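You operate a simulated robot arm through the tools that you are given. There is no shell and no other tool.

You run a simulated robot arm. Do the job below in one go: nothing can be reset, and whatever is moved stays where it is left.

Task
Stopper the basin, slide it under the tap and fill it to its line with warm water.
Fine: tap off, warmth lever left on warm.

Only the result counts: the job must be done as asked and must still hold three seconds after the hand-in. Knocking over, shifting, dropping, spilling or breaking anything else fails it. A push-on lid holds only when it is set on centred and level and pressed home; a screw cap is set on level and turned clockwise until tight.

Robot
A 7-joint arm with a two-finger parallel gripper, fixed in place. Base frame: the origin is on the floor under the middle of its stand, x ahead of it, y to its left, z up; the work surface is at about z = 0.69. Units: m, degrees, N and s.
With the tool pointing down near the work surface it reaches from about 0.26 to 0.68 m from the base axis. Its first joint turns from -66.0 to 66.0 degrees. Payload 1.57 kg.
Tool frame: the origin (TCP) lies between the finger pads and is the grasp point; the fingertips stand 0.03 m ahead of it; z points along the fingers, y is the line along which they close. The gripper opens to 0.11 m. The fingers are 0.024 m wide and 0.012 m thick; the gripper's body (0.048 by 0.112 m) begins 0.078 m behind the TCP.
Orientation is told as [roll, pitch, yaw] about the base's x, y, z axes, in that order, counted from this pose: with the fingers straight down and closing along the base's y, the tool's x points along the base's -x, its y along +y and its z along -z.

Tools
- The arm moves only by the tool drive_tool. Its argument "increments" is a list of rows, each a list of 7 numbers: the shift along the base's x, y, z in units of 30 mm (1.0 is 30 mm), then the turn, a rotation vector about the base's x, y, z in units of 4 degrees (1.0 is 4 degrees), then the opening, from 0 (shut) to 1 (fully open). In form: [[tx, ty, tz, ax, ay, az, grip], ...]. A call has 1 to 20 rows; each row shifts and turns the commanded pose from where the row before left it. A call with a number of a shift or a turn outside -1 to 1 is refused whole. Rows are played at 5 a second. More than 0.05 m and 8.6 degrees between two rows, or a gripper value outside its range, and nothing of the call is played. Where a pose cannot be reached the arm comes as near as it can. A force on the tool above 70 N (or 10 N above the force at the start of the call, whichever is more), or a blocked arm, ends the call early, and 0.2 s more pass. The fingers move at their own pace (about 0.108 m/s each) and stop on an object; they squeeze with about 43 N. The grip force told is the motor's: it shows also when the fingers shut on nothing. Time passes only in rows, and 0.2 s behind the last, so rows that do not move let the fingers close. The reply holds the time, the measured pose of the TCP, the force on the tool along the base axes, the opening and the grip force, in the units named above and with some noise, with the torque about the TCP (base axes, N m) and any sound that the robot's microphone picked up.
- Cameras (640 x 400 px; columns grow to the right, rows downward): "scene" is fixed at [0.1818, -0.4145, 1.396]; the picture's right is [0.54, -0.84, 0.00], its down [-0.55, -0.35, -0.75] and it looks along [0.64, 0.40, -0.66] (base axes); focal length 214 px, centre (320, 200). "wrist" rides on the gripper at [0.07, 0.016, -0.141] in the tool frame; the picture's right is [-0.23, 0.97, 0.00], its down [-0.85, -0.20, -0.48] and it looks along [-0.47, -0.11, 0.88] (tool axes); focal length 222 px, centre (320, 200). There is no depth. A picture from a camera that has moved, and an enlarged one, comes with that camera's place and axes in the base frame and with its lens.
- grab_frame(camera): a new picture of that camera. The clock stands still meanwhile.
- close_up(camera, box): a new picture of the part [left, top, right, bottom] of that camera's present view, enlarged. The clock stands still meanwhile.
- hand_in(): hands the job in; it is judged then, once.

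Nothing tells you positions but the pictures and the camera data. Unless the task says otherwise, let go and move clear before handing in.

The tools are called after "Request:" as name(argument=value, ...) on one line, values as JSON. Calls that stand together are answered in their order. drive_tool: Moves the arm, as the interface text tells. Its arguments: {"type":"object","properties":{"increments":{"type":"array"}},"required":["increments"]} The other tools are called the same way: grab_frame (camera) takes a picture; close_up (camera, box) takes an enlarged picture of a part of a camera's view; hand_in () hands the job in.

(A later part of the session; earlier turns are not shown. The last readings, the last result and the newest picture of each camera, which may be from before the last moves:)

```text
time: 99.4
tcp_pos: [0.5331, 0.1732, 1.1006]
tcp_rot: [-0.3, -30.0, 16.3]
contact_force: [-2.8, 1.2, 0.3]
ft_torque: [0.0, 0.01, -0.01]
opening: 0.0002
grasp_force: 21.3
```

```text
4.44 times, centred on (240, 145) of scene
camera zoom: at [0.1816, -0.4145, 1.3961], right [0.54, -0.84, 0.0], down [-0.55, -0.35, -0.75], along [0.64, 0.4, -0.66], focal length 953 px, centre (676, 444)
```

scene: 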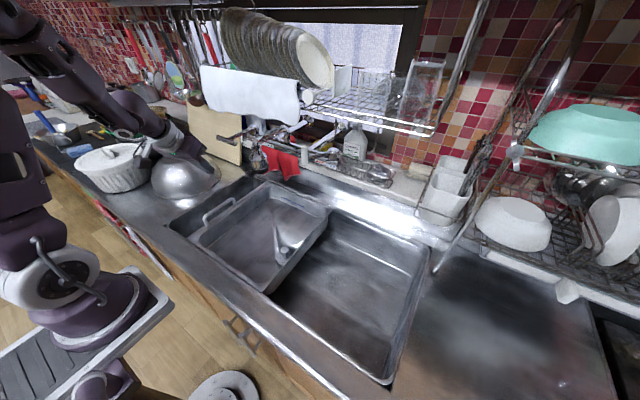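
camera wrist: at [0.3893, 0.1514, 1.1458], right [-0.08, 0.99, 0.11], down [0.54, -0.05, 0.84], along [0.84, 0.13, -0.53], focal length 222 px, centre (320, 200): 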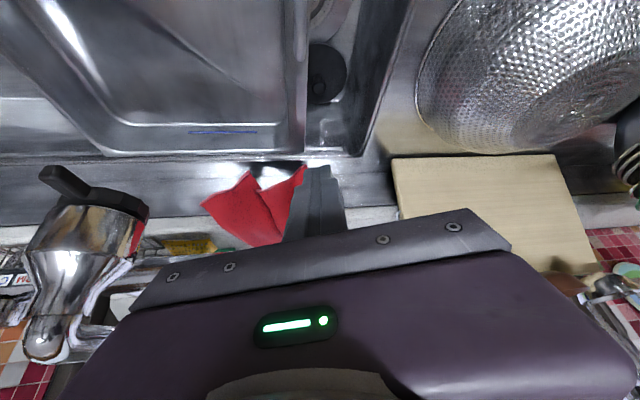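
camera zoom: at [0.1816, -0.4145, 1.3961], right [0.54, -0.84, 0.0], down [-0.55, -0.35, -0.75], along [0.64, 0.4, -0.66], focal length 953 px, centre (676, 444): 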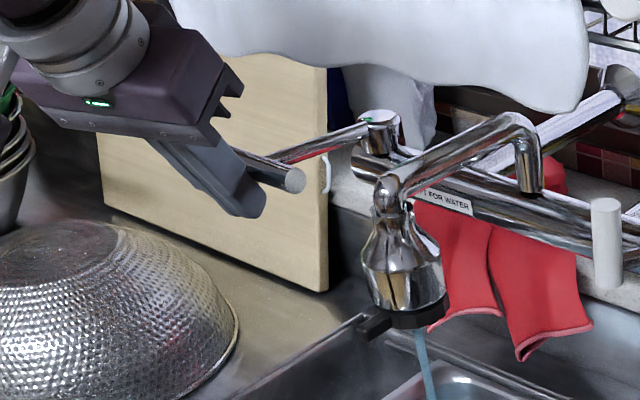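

Water has started running into the tub. I'll check where it falls and how the level looks.

Request:
close_up(camera="scene", box=[180, 160, 350, 300])

Request:
grab_frame(camera="wrist")

```text
2.86 times, centred on (265, 230) of scene
camera zoom: at [0.1816, -0.4145, 1.3961], right [0.54, -0.84, 0.0], down [-0.55, -0.35, -0.75], along [0.64, 0.4, -0.66], focal length 613 px, centre (477, 114)
```

zoom: 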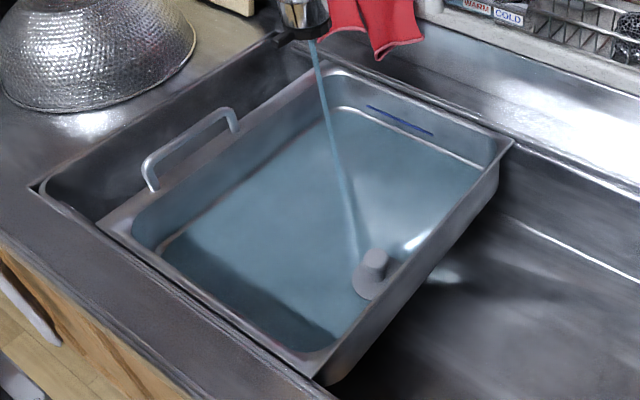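

```text
taken
camera wrist: at [0.4011, 0.1522, 1.1875], right [-0.08, 0.99, 0.11], down [0.54, -0.05, 0.84], along [0.84, 0.13, -0.53], focal length 222 px, centre (320, 200)
```

wrist: 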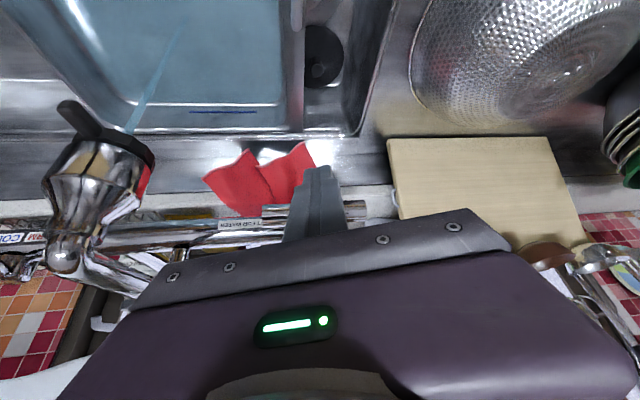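

Request:
close_up(camera="scene", box=[260, 170, 330, 220])

Request:
close_up(camera="wrist", box=[100, 60, 310, 150])

```text
8.00 times, centred on (295, 195) of scene
camera zoom: at [0.1816, -0.4145, 1.3961], right [0.54, -0.84, 0.0], down [-0.55, -0.35, -0.75], along [0.64, 0.4, -0.66], focal length 1716 px, centre (520, 240)
```

zoom: 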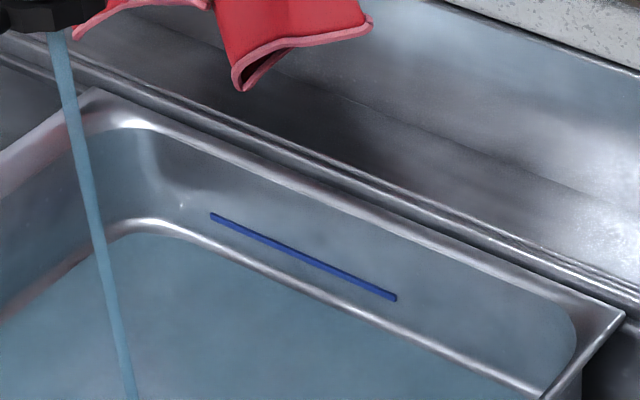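

```text
3.05 times, centred on (205, 105) of wrist
camera zoom: at [0.4011, 0.1522, 1.1875], right [-0.08, 0.99, 0.11], down [0.54, -0.05, 0.84], along [0.84, 0.13, -0.53], focal length 677 px, centre (670, 490)
```

zoom: 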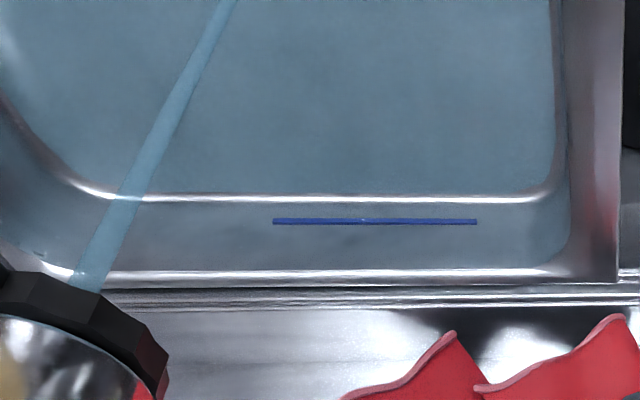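

The tub already looks tinted all over, so to be safe against overfilling I'll drop the finger right away, see whether the lever follows, and compare the water surface.

Request:
drive_tool(increments=[[-0.3, 0, -0.6, 0, 0, 0, 0]])

Request:
close_up(camera="scene", box=[180, 100, 350, 300])

Request:
close_up(camera="scene", box=[260, 170, 330, 220])

Request:
close_up(camera="wrist", box=[60, 40, 320, 200])

```text
time: 99.8
tcp_pos: [0.524, 0.1721, 1.0832]
tcp_rot: [-0.2, -30.0, 16.2]
contact_force: [-0.5, -0.2, -0.3]
ft_torque: [0.02, -0.02, 0.0]
opening: 0.0003
grasp_force: 21.6
```

```text
2.00 times, centred on (265, 200) of scene
camera zoom: at [0.1818, -0.4145, 1.396], right [0.54, -0.84, 0.0], down [-0.55, -0.35, -0.75], along [0.64, 0.4, -0.66], focal length 429 px, centre (430, 200)
```

zoom: 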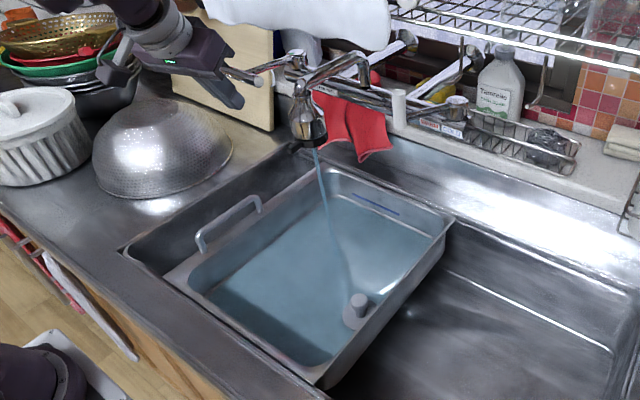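

```text
8.00 times, centred on (295, 195) of scene
camera zoom: at [0.1818, -0.4145, 1.396], right [0.54, -0.84, 0.0], down [-0.55, -0.35, -0.75], along [0.64, 0.4, -0.66], focal length 1716 px, centre (520, 240)
```

zoom: 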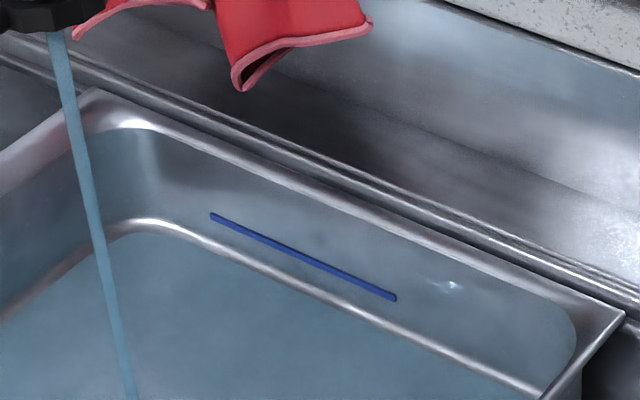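

```text
2.46 times, centred on (190, 120) of wrist
camera zoom: at [0.3932, 0.1518, 1.1708], right [-0.08, 0.99, 0.11], down [0.54, -0.05, 0.84], along [0.84, 0.13, -0.53], focal length 547 px, centre (640, 397)
```

zoom: 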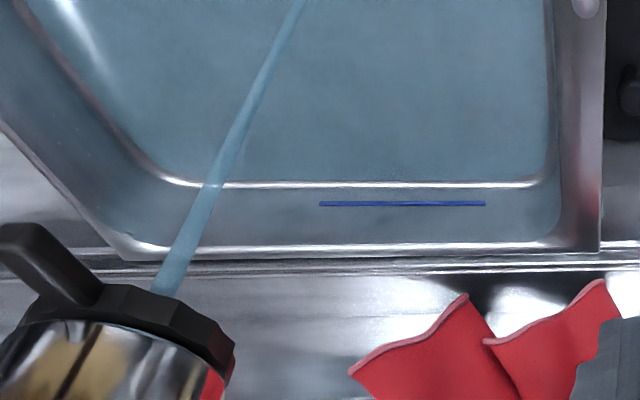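

The level hasn't visibly changed in 0.4 s and the lever stays up by itself. I'll look at the plug's knob, whose top is at a known height, to judge the real water level.

Request:
close_up(camera="scene", box=[265, 220, 305, 255])

Request:
close_up(camera="scene", box=[190, 190, 260, 250])

Request:
grab_frame(camera="wrist")

```text
11.43 times, centred on (285, 238) of scene
camera zoom: at [0.1818, -0.4145, 1.396], right [0.54, -0.84, 0.0], down [-0.55, -0.35, -0.75], along [0.64, 0.4, -0.66], focal length 2451 px, centre (720, -229)
```

zoom: 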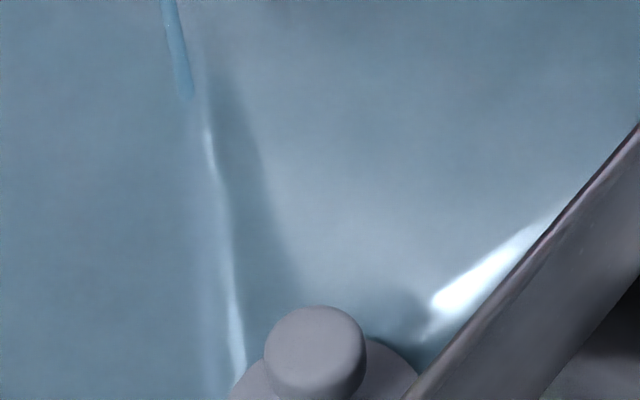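

```text
6.67 times, centred on (225, 220) of scene
camera zoom: at [0.1818, -0.4145, 1.396], right [0.54, -0.84, 0.0], down [-0.55, -0.35, -0.75], along [0.64, 0.4, -0.66], focal length 1430 px, centre (953, 67)
```

zoom: 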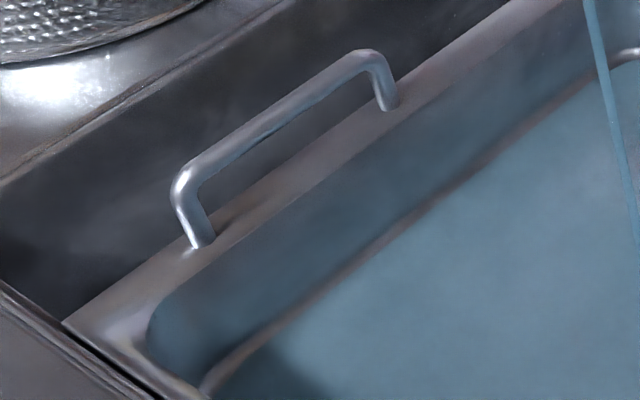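

```text
taken
camera wrist: at [0.3932, 0.1518, 1.1708], right [-0.08, 0.99, 0.11], down [0.54, -0.05, 0.84], along [0.84, 0.13, -0.53], focal length 222 px, centre (320, 200)
```

wrist: 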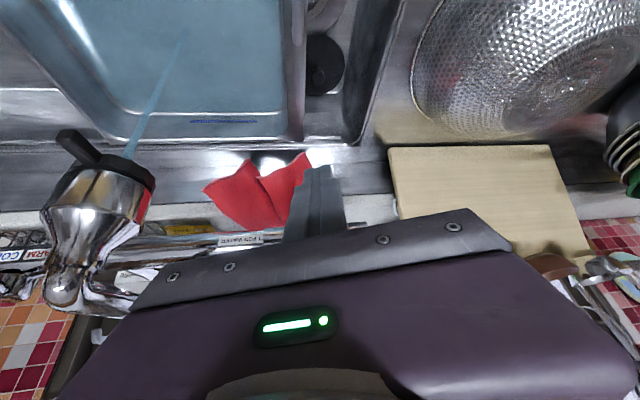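

The plug's knob and disc aren't tinted and the stream ends at about z 0.785, so the water is only a shallow film; the fill line is near z 0.80. While it fills, I'll move the finger around to above the T-bar, ready to shut it.

Request:
drive_tool(increments=[[-0.8, 0, 0, 0, 0, 0, 0], [-0.7, 0, 0.3, 0, 0, 0, 0], [0, 0, 0.9, 0, 0, 0, 0], [0, 0, 0.9, 0, 0, 0, 0]])

Request:
close_up(camera="scene", box=[180, 100, 350, 300])

Request:
close_up(camera="scene", box=[260, 215, 305, 255])

Request:
close_up(camera="scene", box=[260, 170, 330, 220])

```text
time: 100.8
tcp_pos: [0.4793, 0.1728, 1.1483]
tcp_rot: [-0.1, -29.9, 16.3]
contact_force: [0.1, 0.7, 0.1]
ft_torque: [-0.03, 0.0, -0.01]
opening: 0.0
grasp_force: 21.3
```

```text
2.00 times, centred on (265, 200) of scene
camera zoom: at [0.1817, -0.4145, 1.396], right [0.54, -0.84, 0.0], down [-0.55, -0.35, -0.75], along [0.64, 0.4, -0.66], focal length 429 px, centre (430, 200)
```

zoom: 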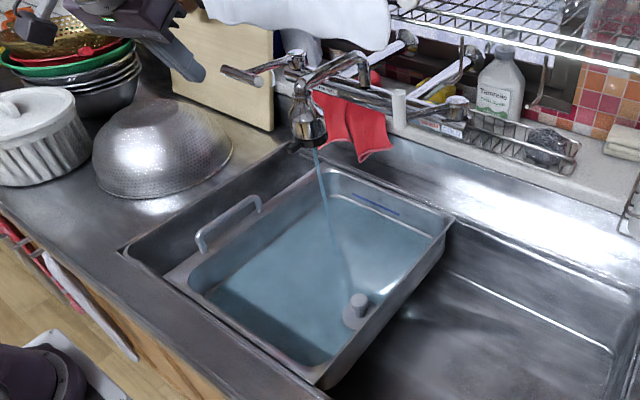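

```text
10.00 times, centred on (282, 235) of scene
camera zoom: at [0.1817, -0.4145, 1.396], right [0.54, -0.84, 0.0], down [-0.55, -0.35, -0.75], along [0.64, 0.4, -0.66], focal length 2145 px, centre (695, -150)
```

zoom: 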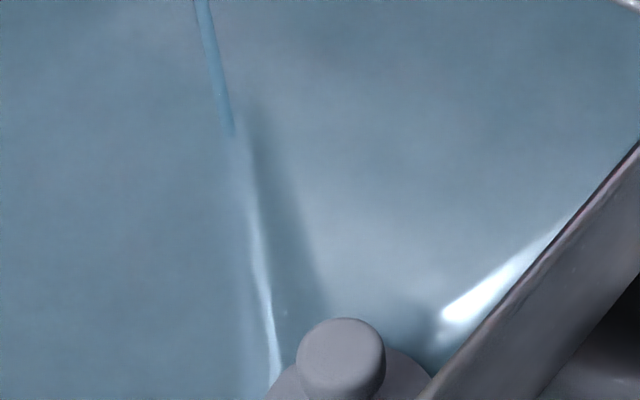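

```text
8.00 times, centred on (295, 195) of scene
camera zoom: at [0.1817, -0.4145, 1.396], right [0.54, -0.84, 0.0], down [-0.55, -0.35, -0.75], along [0.64, 0.4, -0.66], focal length 1716 px, centre (520, 240)
```

zoom: 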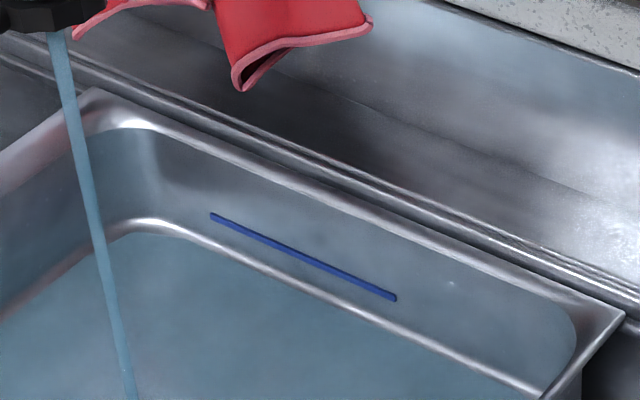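

The stream's end is rising slowly, about 2 mm/s. I'll bring the finger over the bar and keep tracking the level.

Request:
drive_tool(increments=[[0.4, 0, 0.25, 0, 0, 0, 0], [0.7, 0, 0, 0, 0, 0, 0], [0.7, 0, 0, 0, 0, 0, 0], [0.3, 0, 0, 0, 0, 0, 0]])

Request:
close_up(camera="scene", box=[260, 215, 305, 255])

Request:
close_up(camera="scene", box=[180, 90, 300, 180])

Request:
close_up(camera="wrist", box=[60, 40, 320, 200])

```text
time: 101.8
tcp_pos: [0.5425, 0.1705, 1.1536]
tcp_rot: [-0.2, -29.9, 16.3]
contact_force: [-0.6, 0.2, 0.9]
ft_torque: [0.01, -0.03, 0.05]
opening: 0.0002
grasp_force: 21.0
```

```text
10.00 times, centred on (282, 235) of scene
camera zoom: at [0.1818, -0.4145, 1.396], right [0.54, -0.84, 0.0], down [-0.55, -0.35, -0.75], along [0.64, 0.4, -0.66], focal length 2145 px, centre (695, -150)
```

zoom: 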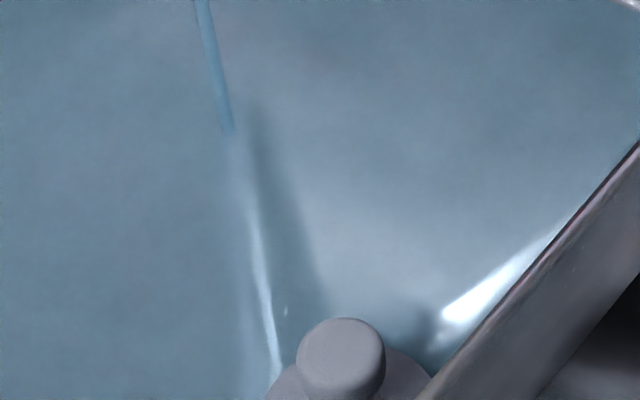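

```text
4.44 times, centred on (240, 135) of scene
camera zoom: at [0.1818, -0.4145, 1.396], right [0.54, -0.84, 0.0], down [-0.55, -0.35, -0.75], along [0.64, 0.4, -0.66], focal length 953 px, centre (676, 489)
```

zoom: 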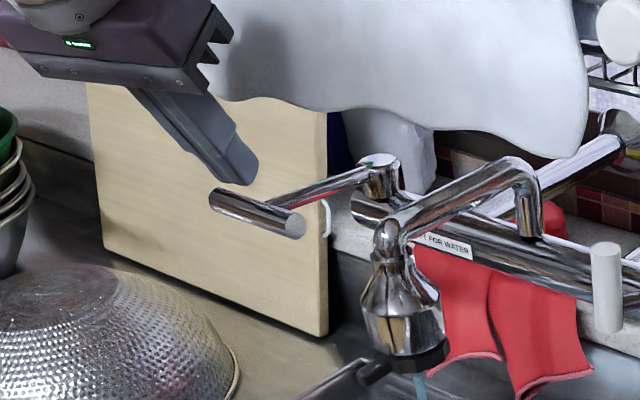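

```text
2.46 times, centred on (190, 120) of wrist
camera zoom: at [0.412, 0.1506, 1.241], right [-0.08, 0.99, 0.11], down [0.54, -0.05, 0.84], along [0.84, 0.13, -0.53], focal length 547 px, centre (640, 397)
```

zoom: 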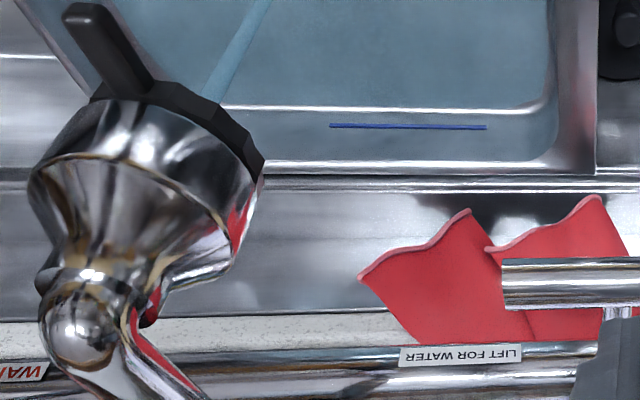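

Request:
drive_tool(increments=[[0, 0, 0, 0, 0, 0, 0], [0, 0, 0, 0, 0, 0, 0], [0, 0, 0, 0, 0, 0, 0], [0, 0, 0, 0, 0, 0, 0], [0, 0, 0, 0, 0, 0, 0], [0, 0, 0, 0, 0, 0, 0], [0, 0, 0, 0, 0, 0, 0]])

Request:
close_up(camera="scene", box=[260, 215, 305, 255])

Request:
close_up(camera="scene", box=[260, 170, 330, 220])

Request:
close_up(camera="scene", box=[180, 160, 350, 300])

```text
time: 103.4
tcp_pos: [0.5423, 0.1704, 1.1536]
tcp_rot: [-0.3, -29.9, 16.4]
contact_force: [0.0, 0.1, -0.2]
ft_torque: [0.03, 0.0, 0.0]
opening: 0.0
grasp_force: 21.5
```

```text
10.00 times, centred on (282, 235) of scene
camera zoom: at [0.1818, -0.4145, 1.396], right [0.54, -0.84, 0.0], down [-0.55, -0.35, -0.75], along [0.64, 0.4, -0.66], focal length 2145 px, centre (695, -150)
```

zoom: 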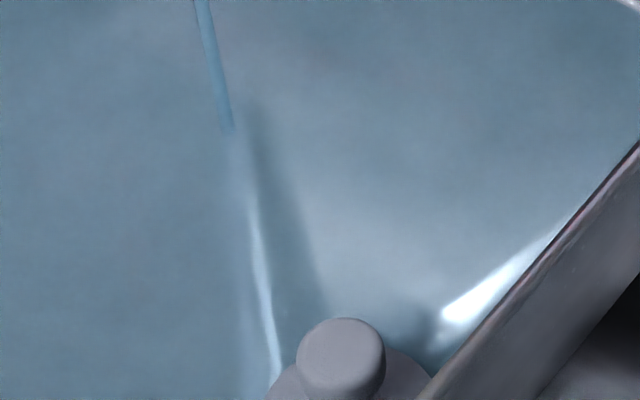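

```text
8.00 times, centred on (295, 195) of scene
camera zoom: at [0.1818, -0.4145, 1.396], right [0.54, -0.84, 0.0], down [-0.55, -0.35, -0.75], along [0.64, 0.4, -0.66], focal length 1716 px, centre (520, 240)
```

zoom: 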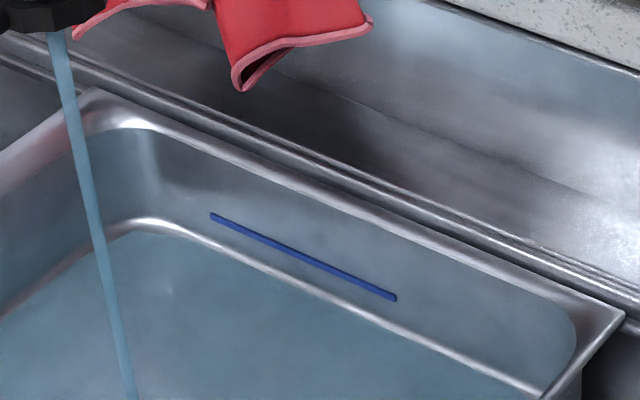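

```text
2.86 times, centred on (265, 230) of scene
camera zoom: at [0.1818, -0.4145, 1.396], right [0.54, -0.84, 0.0], down [-0.55, -0.35, -0.75], along [0.64, 0.4, -0.66], focal length 613 px, centre (477, 114)
```

zoom: 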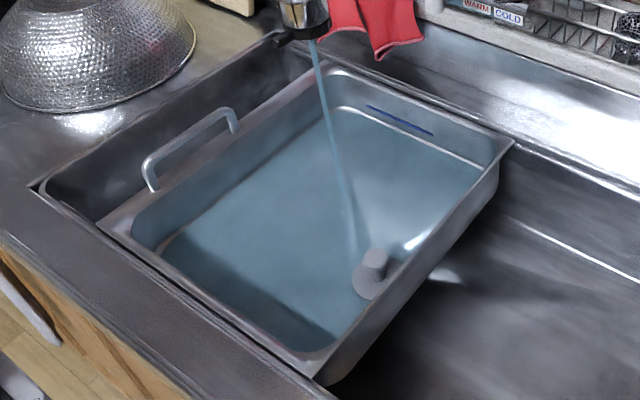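

Request:
drive_tool(increments=[[0, 0, 0, 0, 0, 0, 0], [0, 0, 0, 0, 0, 0, 0], [0, 0, 0, 0, 0, 0, 0], [0, 0, 0, 0, 0, 0, 0], [0, 0, 0, 0, 0, 0, 0], [0, 0, 0, 0, 0, 0, 0], [0, 0, 0, 0, 0, 0, 0], [0, 0, 0, 0, 0, 0, 0], [0, 0, 0, 0, 0, 0, 0], [0, 0, 0, 0, 0, 0, 0], [0, 0, 0, 0, 0, 0, 0], [0, 0, 0, 0, 0, 0, 0], [0, 0, 0, 0, 0, 0, 0], [0, 0, 0, 0, 0, 0, 0]])

Request:
close_up(camera="scene", box=[260, 215, 305, 255])

Request:
close_up(camera="scene", box=[260, 170, 330, 220])

```text
time: 106.4
tcp_pos: [0.5422, 0.1706, 1.153]
tcp_rot: [-0.2, -30.0, 16.4]
contact_force: [-0.5, -0.1, 0.2]
ft_torque: [0.03, -0.01, -0.01]
opening: 0.0
grasp_force: 20.6
```

```text
10.00 times, centred on (282, 235) of scene
camera zoom: at [0.1818, -0.4145, 1.396], right [0.54, -0.84, 0.0], down [-0.55, -0.35, -0.75], along [0.64, 0.4, -0.66], focal length 2145 px, centre (695, -150)
```

zoom: 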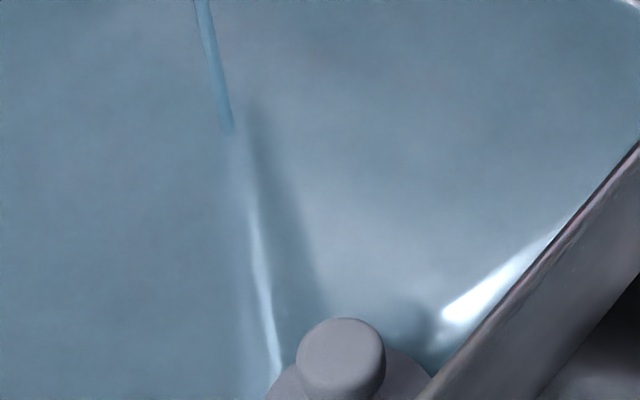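

```text
8.00 times, centred on (295, 195) of scene
camera zoom: at [0.1818, -0.4145, 1.396], right [0.54, -0.84, 0.0], down [-0.55, -0.35, -0.75], along [0.64, 0.4, -0.66], focal length 1716 px, centre (520, 240)
```

zoom: 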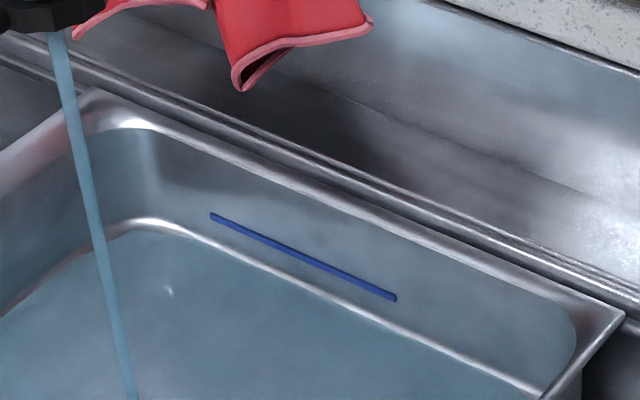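

The stream end isn't clearly rising. I'll magnify it and compare over a couple of seconds.

Request:
close_up(camera="scene", box=[266, 220, 280, 234])

Request:
close_up(camera="scene", box=[272, 235, 306, 258])

Request:
drive_tool(increments=[[0, 0, 0, 0, 0, 0, 0], [0, 0, 0, 0, 0, 0, 0], [0, 0, 0, 0, 0, 0, 0], [0, 0, 0, 0, 0, 0, 0], [0, 0, 0, 0, 0, 0, 0], [0, 0, 0, 0, 0, 0, 0], [0, 0, 0, 0, 0, 0, 0], [0, 0, 0, 0, 0, 0, 0], [0, 0, 0, 0, 0, 0, 0], [0, 0, 0, 0, 0, 0, 0]])

Request:
close_up(camera="scene", box=[266, 220, 280, 234])

Request:
close_up(camera="scene", box=[272, 235, 306, 258])

```text
16.00 times, centred on (273, 227) of scene
camera zoom: at [0.1818, -0.4145, 1.396], right [0.54, -0.84, 0.0], down [-0.55, -0.35, -0.75], along [0.64, 0.4, -0.66], focal length 3432 px, centre (1072, -232)
```

zoom: 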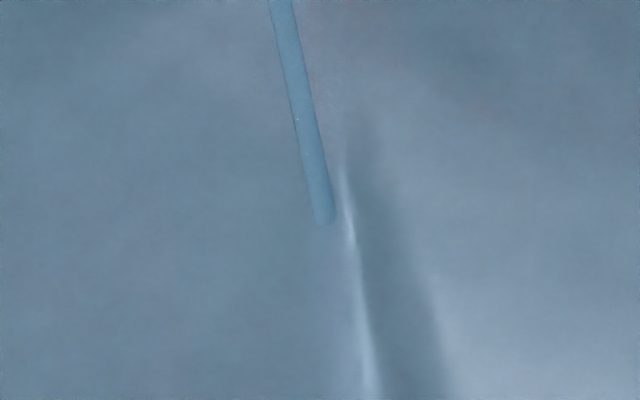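

```text
16.00 times, centred on (289, 246) of scene
camera zoom: at [0.1818, -0.4145, 1.396], right [0.54, -0.84, 0.0], down [-0.55, -0.35, -0.75], along [0.64, 0.4, -0.66], focal length 3432 px, centre (816, -544)
```

zoom: 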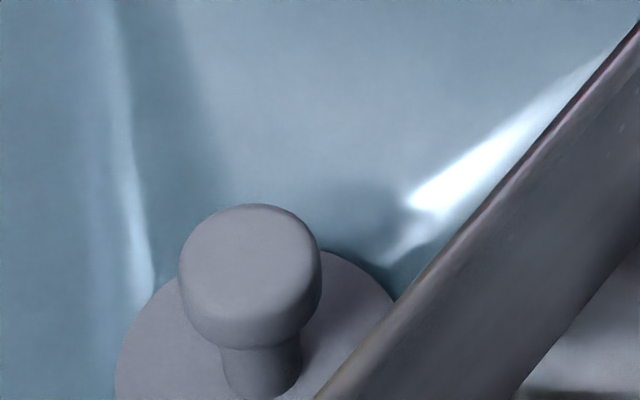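

```text
time: 108.6
tcp_pos: [0.542, 0.17, 1.1539]
tcp_rot: [-0.2, -29.8, 16.3]
contact_force: [0.3, -0.2, -1.2]
ft_torque: [0.02, 0.01, 0.01]
opening: 0.0001
grasp_force: 21.0
```

```text
16.00 times, centred on (273, 227) of scene
camera zoom: at [0.1818, -0.4145, 1.396], right [0.54, -0.84, 0.0], down [-0.55, -0.35, -0.75], along [0.64, 0.4, -0.66], focal length 3432 px, centre (1072, -232)
```

zoom: 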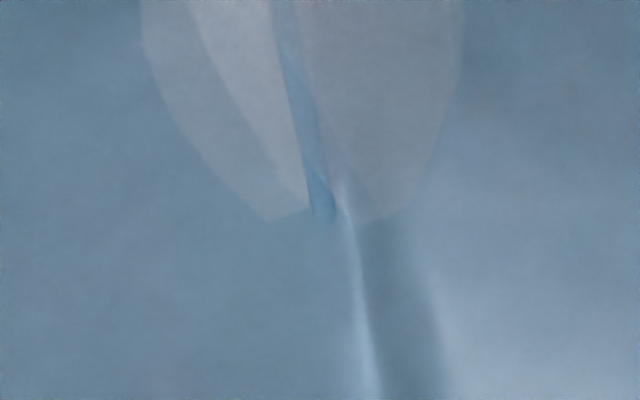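

```text
16.00 times, centred on (289, 246) of scene
camera zoom: at [0.1818, -0.4145, 1.396], right [0.54, -0.84, 0.0], down [-0.55, -0.35, -0.75], along [0.64, 0.4, -0.66], focal length 3432 px, centre (816, -544)
```

zoom: 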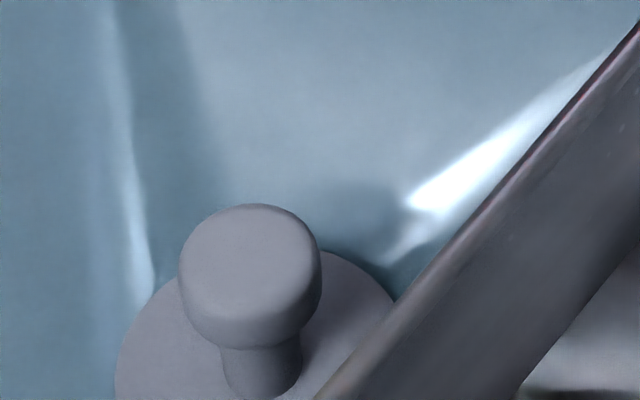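

Faint steam is rising, so the water is warm, but at this small lift the level isn't climbing measurably. I'll go back under the bar and open the lever further to see whether the tub fills or leaks.

Request:
drive_tool(increments=[[-1, 0, 0, 0, 0, 0, 0], [-1, 0, 0, 0, 0, 0, 0], [-0.2, 0, -0.9, 0, 0, 0, 0], [0, 0, -1, 0, 0, 0, 0], [0, 0, -0.8, 0, 0, 0, 0], [0.9, 0, 0, 0, 0, 0, 0], [0.9, 0, 0, 0, 0, 0, 0], [0.1, 0, 0.3, 0, 0, 0, 0], [0, 0, 0, 0, 0, 0, 0]])

Request:
close_up(camera="scene", box=[180, 90, 300, 180])

Request:
close_up(camera="scene", box=[180, 160, 350, 300])

```text
time: 110.6
tcp_pos: [0.5315, 0.1718, 1.0822]
tcp_rot: [-0.2, -30.0, 16.3]
contact_force: [0.5, -0.7, -0.3]
ft_torque: [0.02, 0.01, 0.03]
opening: 0.0
grasp_force: 21.4
```

```text
4.44 times, centred on (240, 135) of scene
camera zoom: at [0.1818, -0.4145, 1.396], right [0.54, -0.84, 0.0], down [-0.55, -0.35, -0.75], along [0.64, 0.4, -0.66], focal length 953 px, centre (676, 489)
```

zoom: 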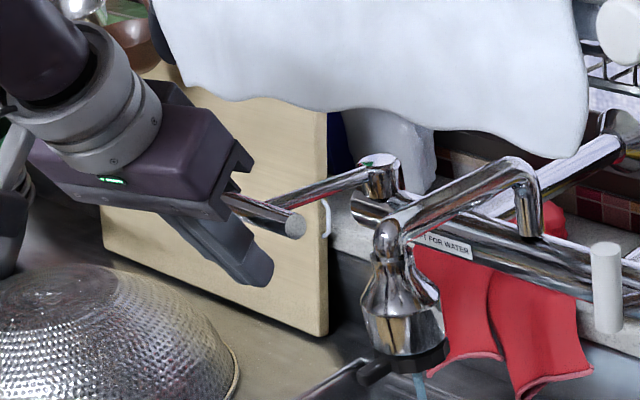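

```text
2.86 times, centred on (265, 230) of scene
camera zoom: at [0.1818, -0.4145, 1.396], right [0.54, -0.84, 0.0], down [-0.55, -0.35, -0.75], along [0.64, 0.4, -0.66], focal length 613 px, centre (477, 114)
```

zoom: 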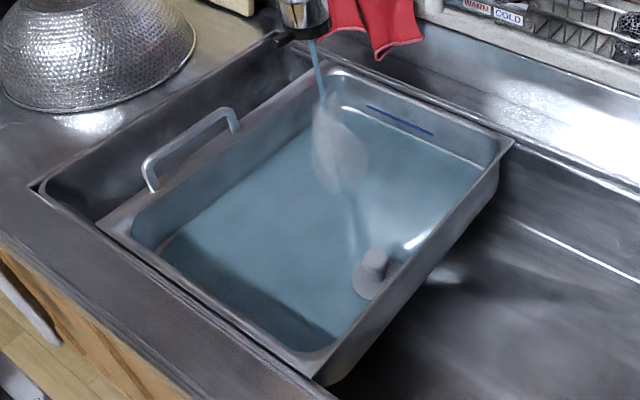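

Request:
drive_tool(increments=[[0, 0, 0.4, 0, 0, 0, 0], [0, 0, 0.4, 0, 0, 0, 0], [0.05, 0, 0.3, 0, 0, 0, 0], [0.05, 0, 0.3, 0, 0, 0, 0]])

Request:
close_up(camera="scene", box=[180, 90, 300, 180])

Request:
close_up(camera="scene", box=[180, 160, 350, 300])

```text
time: 111.6
tcp_pos: [0.5357, 0.1715, 1.1218]
tcp_rot: [-0.2, -29.9, 16.3]
contact_force: [-16.8, -2.4, 2.9]
ft_torque: [-0.02, 0.02, -0.11]
opening: 0.0001
grasp_force: 21.6
```

```text
4.44 times, centred on (240, 135) of scene
camera zoom: at [0.1812, -0.4146, 1.3961], right [0.54, -0.84, 0.0], down [-0.55, -0.35, -0.75], along [0.64, 0.4, -0.66], focal length 953 px, centre (676, 489)
```

zoom: 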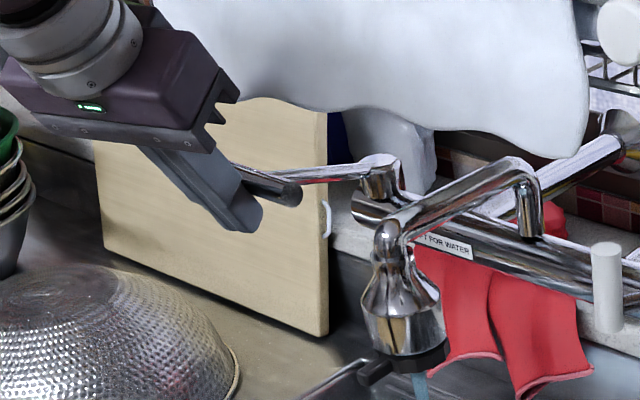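

```text
2.86 times, centred on (265, 230) of scene
camera zoom: at [0.1812, -0.4146, 1.3961], right [0.54, -0.84, 0.0], down [-0.55, -0.35, -0.75], along [0.64, 0.4, -0.66], focal length 613 px, centre (477, 114)
```

zoom: 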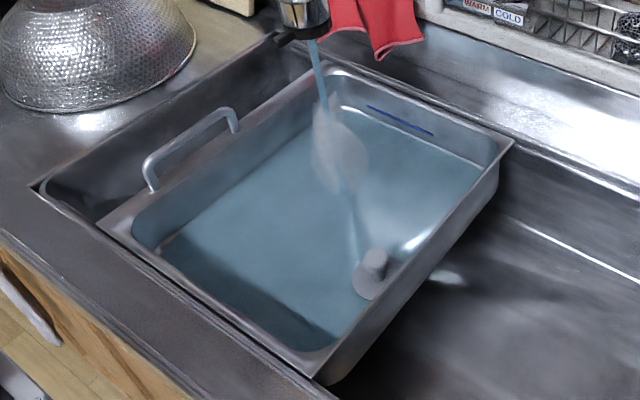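

Request:
drive_tool(increments=[[-0.1, 0, 0, 0, 0, 0, 0], [0, 0, 0, 0, 0, 0, 0], [0, 0, 0, 0, 0, 0, 0], [0, 0, 0, 0, 0, 0, 0], [0, 0, 0, 0, 0, 0, 0], [0, 0, 0, 0, 0, 0, 0], [0, 0, 0, 0, 0, 0, 0], [0, 0, 0, 0, 0, 0, 0]])

Request:
close_up(camera="scene", box=[180, 160, 350, 300])

Request:
close_up(camera="scene", box=[266, 220, 280, 234])

Request:
close_up(camera="scene", box=[272, 235, 306, 258])

Request:
close_up(camera="scene", box=[260, 170, 330, 220])

```text
time: 113.4
tcp_pos: [0.5328, 0.1729, 1.1213]
tcp_rot: [-0.2, -29.9, 16.3]
contact_force: [0.0, 0.2, -0.4]
ft_torque: [0.01, 0.01, -0.02]
opening: 0.0001
grasp_force: 21.3
```

```text
2.86 times, centred on (265, 230) of scene
camera zoom: at [0.1818, -0.4145, 1.396], right [0.54, -0.84, 0.0], down [-0.55, -0.35, -0.75], along [0.64, 0.4, -0.66], focal length 613 px, centre (477, 114)
```

zoom: 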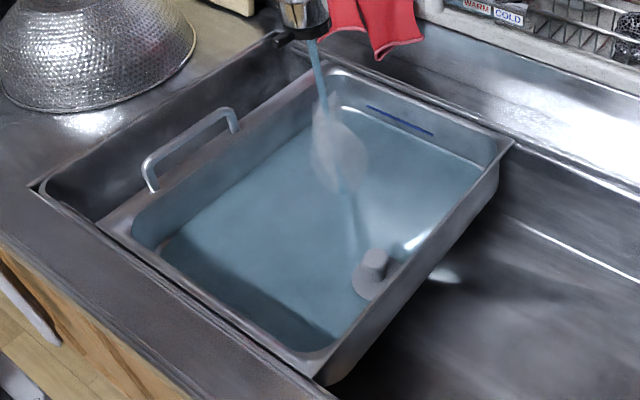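

```text
16.00 times, centred on (273, 227) of scene
camera zoom: at [0.1818, -0.4145, 1.396], right [0.54, -0.84, 0.0], down [-0.55, -0.35, -0.75], along [0.64, 0.4, -0.66], focal length 3432 px, centre (1072, -232)
```

zoom: 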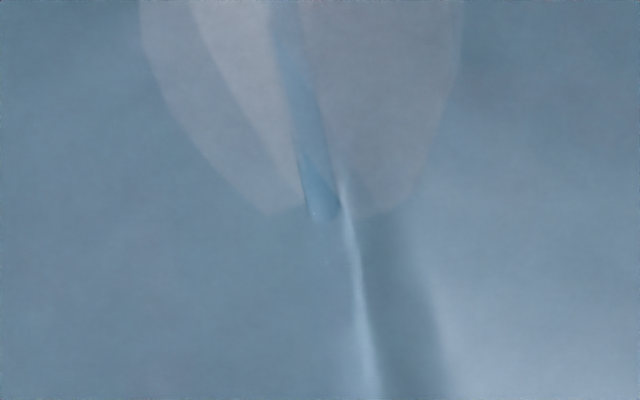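

```text
16.00 times, centred on (289, 246) of scene
camera zoom: at [0.1818, -0.4145, 1.396], right [0.54, -0.84, 0.0], down [-0.55, -0.35, -0.75], along [0.64, 0.4, -0.66], focal length 3432 px, centre (816, -544)
```

zoom: 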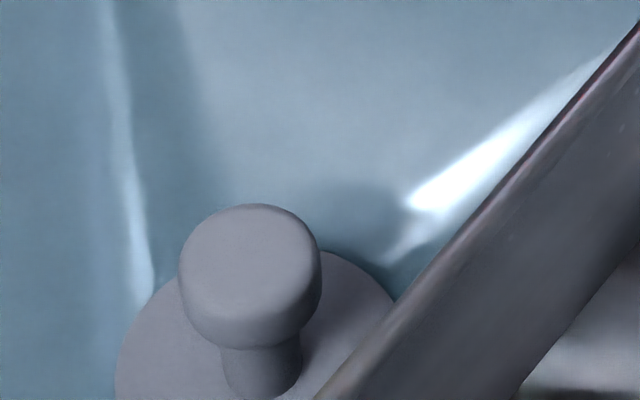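

```text
8.00 times, centred on (295, 195) of scene
camera zoom: at [0.1818, -0.4145, 1.396], right [0.54, -0.84, 0.0], down [-0.55, -0.35, -0.75], along [0.64, 0.4, -0.66], focal length 1716 px, centre (520, 240)
```

zoom: 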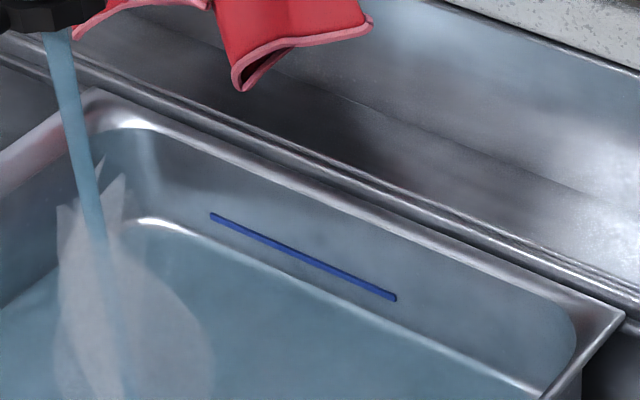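

Request:
drive_tool(increments=[[0, 0, 0, 0, 0, 0, 0], [0, 0, 0, 0, 0, 0, 0], [0, 0, 0, 0, 0, 0, 0], [0, 0, 0, 0, 0, 0, 0], [0, 0, 0, 0, 0, 0, 0], [0, 0, 0, 0, 0, 0, 0], [0, 0, 0, 0, 0, 0, 0], [0, 0, 0, 0, 0, 0, 0], [0, 0, 0, 0, 0, 0, 0], [0, 0, 0, 0, 0, 0, 0], [0, 0, 0, 0, 0, 0, 0], [0, 0, 0, 0, 0, 0, 0], [0, 0, 0, 0, 0, 0, 0], [0, 0, 0, 0, 0, 0, 0]])

Request:
close_up(camera="scene", box=[266, 220, 280, 234])

Request:
close_up(camera="scene", box=[272, 235, 306, 258])

Request:
close_up(camera="scene", box=[180, 160, 350, 300])

Request:
grab_frame(camera="wrist")

```text
time: 116.4
tcp_pos: [0.5323, 0.1726, 1.1219]
tcp_rot: [-0.1, -29.9, 16.3]
contact_force: [-0.1, -0.3, 0.4]
ft_torque: [-0.01, -0.03, -0.01]
opening: 0.0001
grasp_force: 21.1
```

```text
16.00 times, centred on (273, 227) of scene
camera zoom: at [0.1818, -0.4145, 1.396], right [0.54, -0.84, 0.0], down [-0.55, -0.35, -0.75], along [0.64, 0.4, -0.66], focal length 3432 px, centre (1072, -232)
```

zoom: 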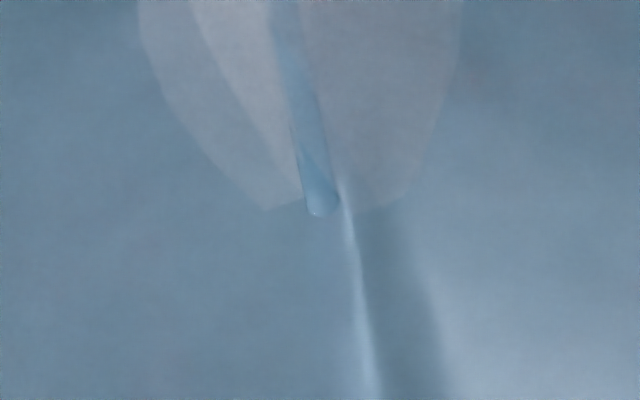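

```text
16.00 times, centred on (289, 246) of scene
camera zoom: at [0.1818, -0.4145, 1.396], right [0.54, -0.84, 0.0], down [-0.55, -0.35, -0.75], along [0.64, 0.4, -0.66], focal length 3432 px, centre (816, -544)
```

zoom: 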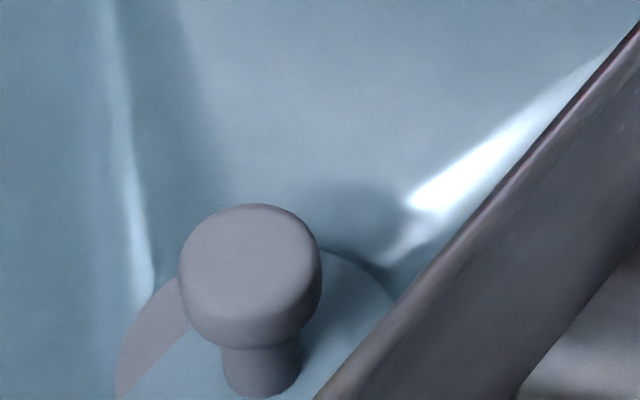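

```text
2.86 times, centred on (265, 230) of scene
camera zoom: at [0.1818, -0.4145, 1.396], right [0.54, -0.84, 0.0], down [-0.55, -0.35, -0.75], along [0.64, 0.4, -0.66], focal length 613 px, centre (477, 114)
```

zoom: 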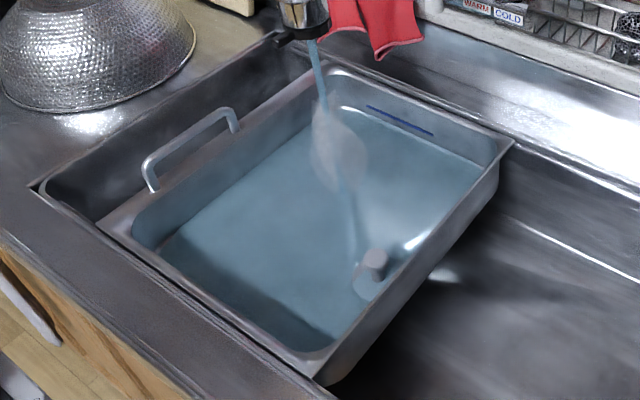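

```text
taken
camera wrist: at [0.402, 0.1521, 1.2096], right [-0.08, 0.99, 0.11], down [0.54, -0.05, 0.84], along [0.84, 0.13, -0.53], focal length 222 px, centre (320, 200)
```

wrist: 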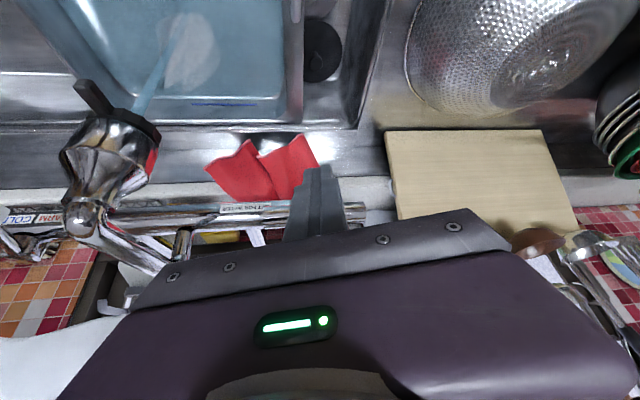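

Now the surface is visibly cutting across the plug's disc, so the tub is holding water and the level is at about z 0.791, rising about 0.4 mm/s. The line is near 0.803–0.807, so I'll move the finger above the bar and keep monitoring.

Request:
drive_tool(increments=[[-1, 0, 0, 0, 0, 0, 0], [-0.9, 0, 0.2, 0, 0, 0, 0], [0, 0, 0.8, 0, 0, 0, 0], [0, 0, 0.7, 0, 0, 0, 0], [0, 0, 0, 0, 0, 0, 0]])

Request:
close_up(camera="scene", box=[180, 80, 300, 170])

Request:
close_up(camera="scene", box=[272, 235, 306, 258])

Request:
close_up(camera="scene", box=[260, 170, 330, 220])

```text
time: 117.6
tcp_pos: [0.4786, 0.1691, 1.1747]
tcp_rot: [-0.2, -29.9, 16.3]
contact_force: [0.4, -1.2, 0.1]
ft_torque: [0.0, 0.01, 0.01]
opening: 0.0001
grasp_force: 21.5
```

```text
4.44 times, centred on (240, 125) of scene
camera zoom: at [0.1817, -0.4145, 1.396], right [0.54, -0.84, 0.0], down [-0.55, -0.35, -0.75], along [0.64, 0.4, -0.66], focal length 953 px, centre (676, 533)
```

zoom: 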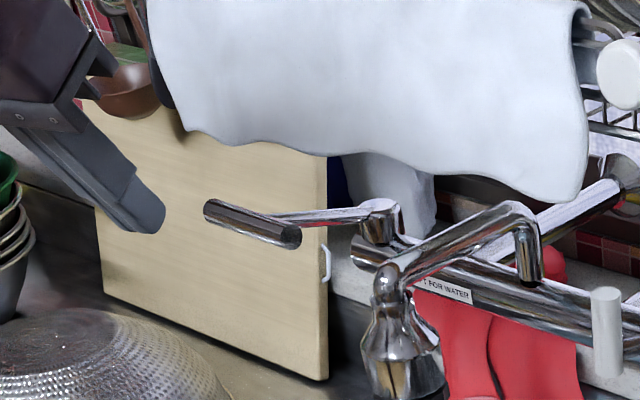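

```text
16.00 times, centred on (289, 246) of scene
camera zoom: at [0.1817, -0.4145, 1.396], right [0.54, -0.84, 0.0], down [-0.55, -0.35, -0.75], along [0.64, 0.4, -0.66], focal length 3432 px, centre (816, -544)
```

zoom: 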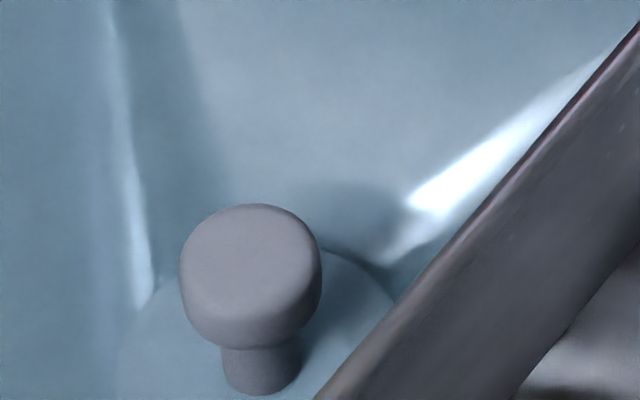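

```text
8.00 times, centred on (295, 195) of scene
camera zoom: at [0.1817, -0.4145, 1.396], right [0.54, -0.84, 0.0], down [-0.55, -0.35, -0.75], along [0.64, 0.4, -0.66], focal length 1716 px, centre (520, 240)
```

zoom: 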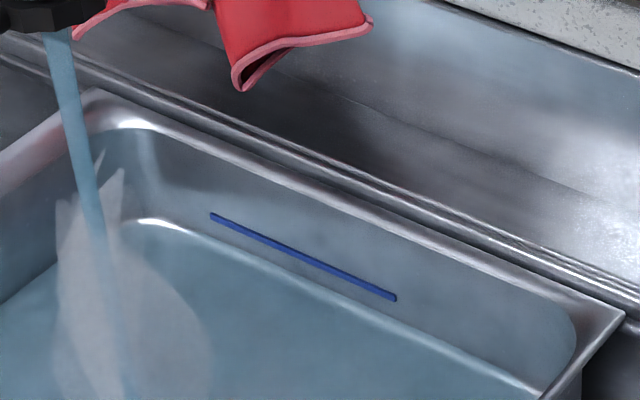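

The disc is now fully under water, so the level is about 0.792. I'll place the finger above the lever bar and let it fill.

Request:
drive_tool(increments=[[0.7, 0.05, 0, 0, 0, 0, 0], [0.7, 0.05, 0, 0, 0, 0, 0], [0.7, 0, 0, 0, 0, 0, 0], [0, 0, 0, 0, 0, 0, 0]])

Request:
close_up(camera="scene", box=[180, 80, 300, 170])

Request:
close_up(camera="wrist", box=[60, 20, 420, 230])

```text
time: 118.6
tcp_pos: [0.5411, 0.1732, 1.1741]
tcp_rot: [-0.3, -29.9, 16.3]
contact_force: [-0.3, -1.1, 0.2]
ft_torque: [0.04, -0.01, 0.0]
opening: 0.0
grasp_force: 21.7
```

```text
4.44 times, centred on (240, 125) of scene
camera zoom: at [0.1818, -0.4145, 1.396], right [0.54, -0.84, 0.0], down [-0.55, -0.35, -0.75], along [0.64, 0.4, -0.66], focal length 953 px, centre (676, 533)
```

zoom: 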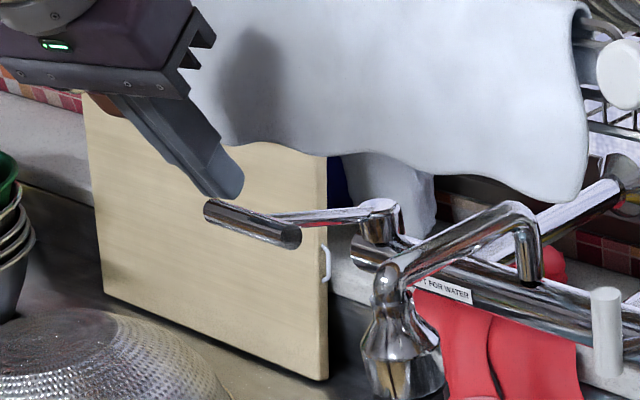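

```text
1.78 times, centred on (240, 125) of wrist
camera zoom: at [0.4096, 0.1529, 1.2621], right [-0.08, 0.99, 0.11], down [0.54, -0.05, 0.84], along [0.84, 0.13, -0.53], focal length 395 px, centre (462, 333)
```

zoom: 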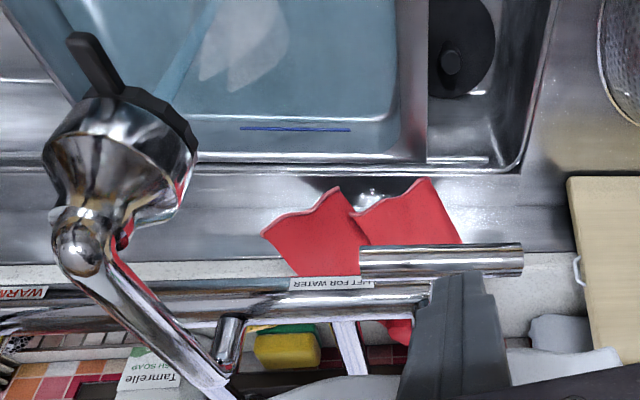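

Request:
drive_tool(increments=[[0.15, 0, 0, 0, 0, 0, 0], [0, 0, 0, 0, 0, 0, 0], [0, 0, 0, 0, 0, 0, 0], [0, 0, 0, 0, 0, 0, 0], [0, 0, 0, 0, 0, 0, 0], [0, 0, 0, 0, 0, 0, 0], [0, 0, 0, 0, 0, 0, 0], [0, 0, 0, 0, 0, 0, 0], [0, 0, 0, 0, 0, 0, 0], [0, 0, 0, 0, 0, 0, 0], [0, 0, 0, 0, 0, 0, 0], [0, 0, 0, 0, 0, 0, 0], [0, 0, 0, 0, 0, 0, 0], [0, 0, 0, 0, 0, 0, 0], [0, 0, 0, 0, 0, 0, 0]])

Request:
close_up(camera="scene", box=[272, 235, 306, 258])

Request:
close_up(camera="scene", box=[260, 170, 330, 220])

Request:
close_up(camera="scene", box=[266, 218, 282, 234])

Request:
close_up(camera="wrist", box=[160, 60, 300, 130])

```text
time: 121.8
tcp_pos: [0.5442, 0.1749, 1.1751]
tcp_rot: [-0.3, -29.9, 16.3]
contact_force: [-0.5, 1.0, -0.7]
ft_torque: [-0.03, -0.02, -0.01]
opening: 0.0
grasp_force: 21.2
```

```text
16.00 times, centred on (289, 246) of scene
camera zoom: at [0.1818, -0.4145, 1.396], right [0.54, -0.84, 0.0], down [-0.55, -0.35, -0.75], along [0.64, 0.4, -0.66], focal length 3432 px, centre (816, -544)
```

zoom: 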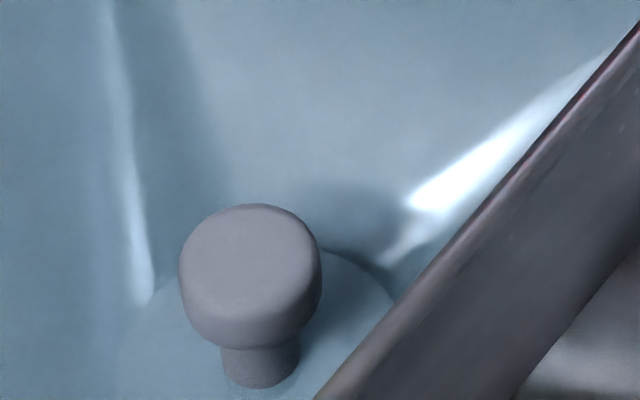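

```text
8.00 times, centred on (295, 195) of scene
camera zoom: at [0.1818, -0.4145, 1.396], right [0.54, -0.84, 0.0], down [-0.55, -0.35, -0.75], along [0.64, 0.4, -0.66], focal length 1716 px, centre (520, 240)
```

zoom: 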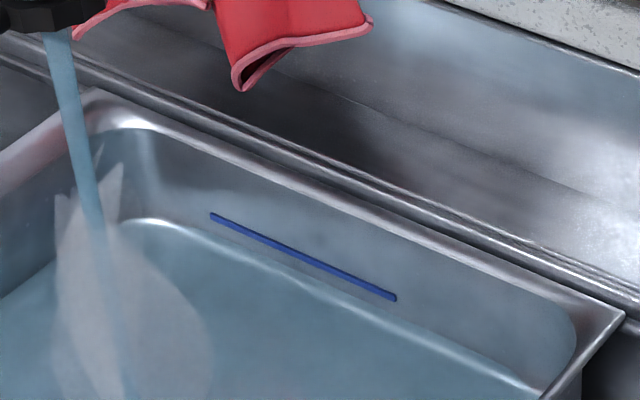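

```text
16.00 times, centred on (274, 226) of scene
camera zoom: at [0.1818, -0.4145, 1.396], right [0.54, -0.84, 0.0], down [-0.55, -0.35, -0.75], along [0.64, 0.4, -0.66], focal length 3432 px, centre (1056, -216)
```

zoom: 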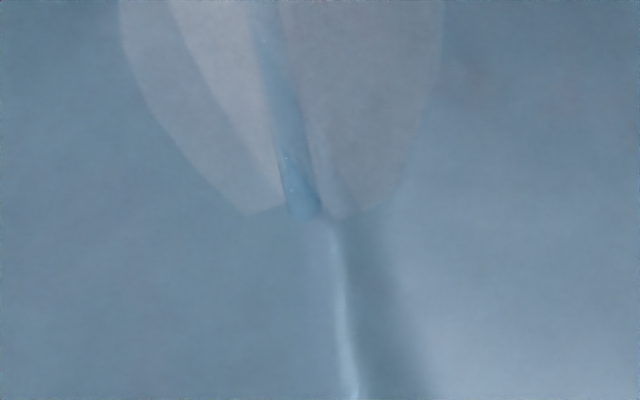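

```text
4.57 times, centred on (230, 95) of wrist
camera zoom: at [0.4138, 0.1538, 1.2621], right [-0.08, 0.99, 0.11], down [0.54, -0.05, 0.84], along [0.84, 0.13, -0.53], focal length 1015 px, centre (731, 680)
```

zoom: 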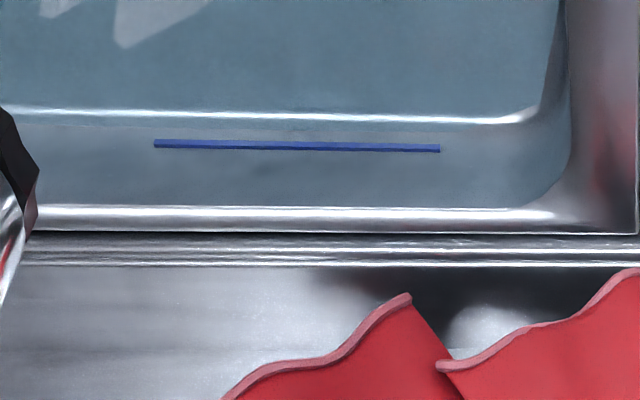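

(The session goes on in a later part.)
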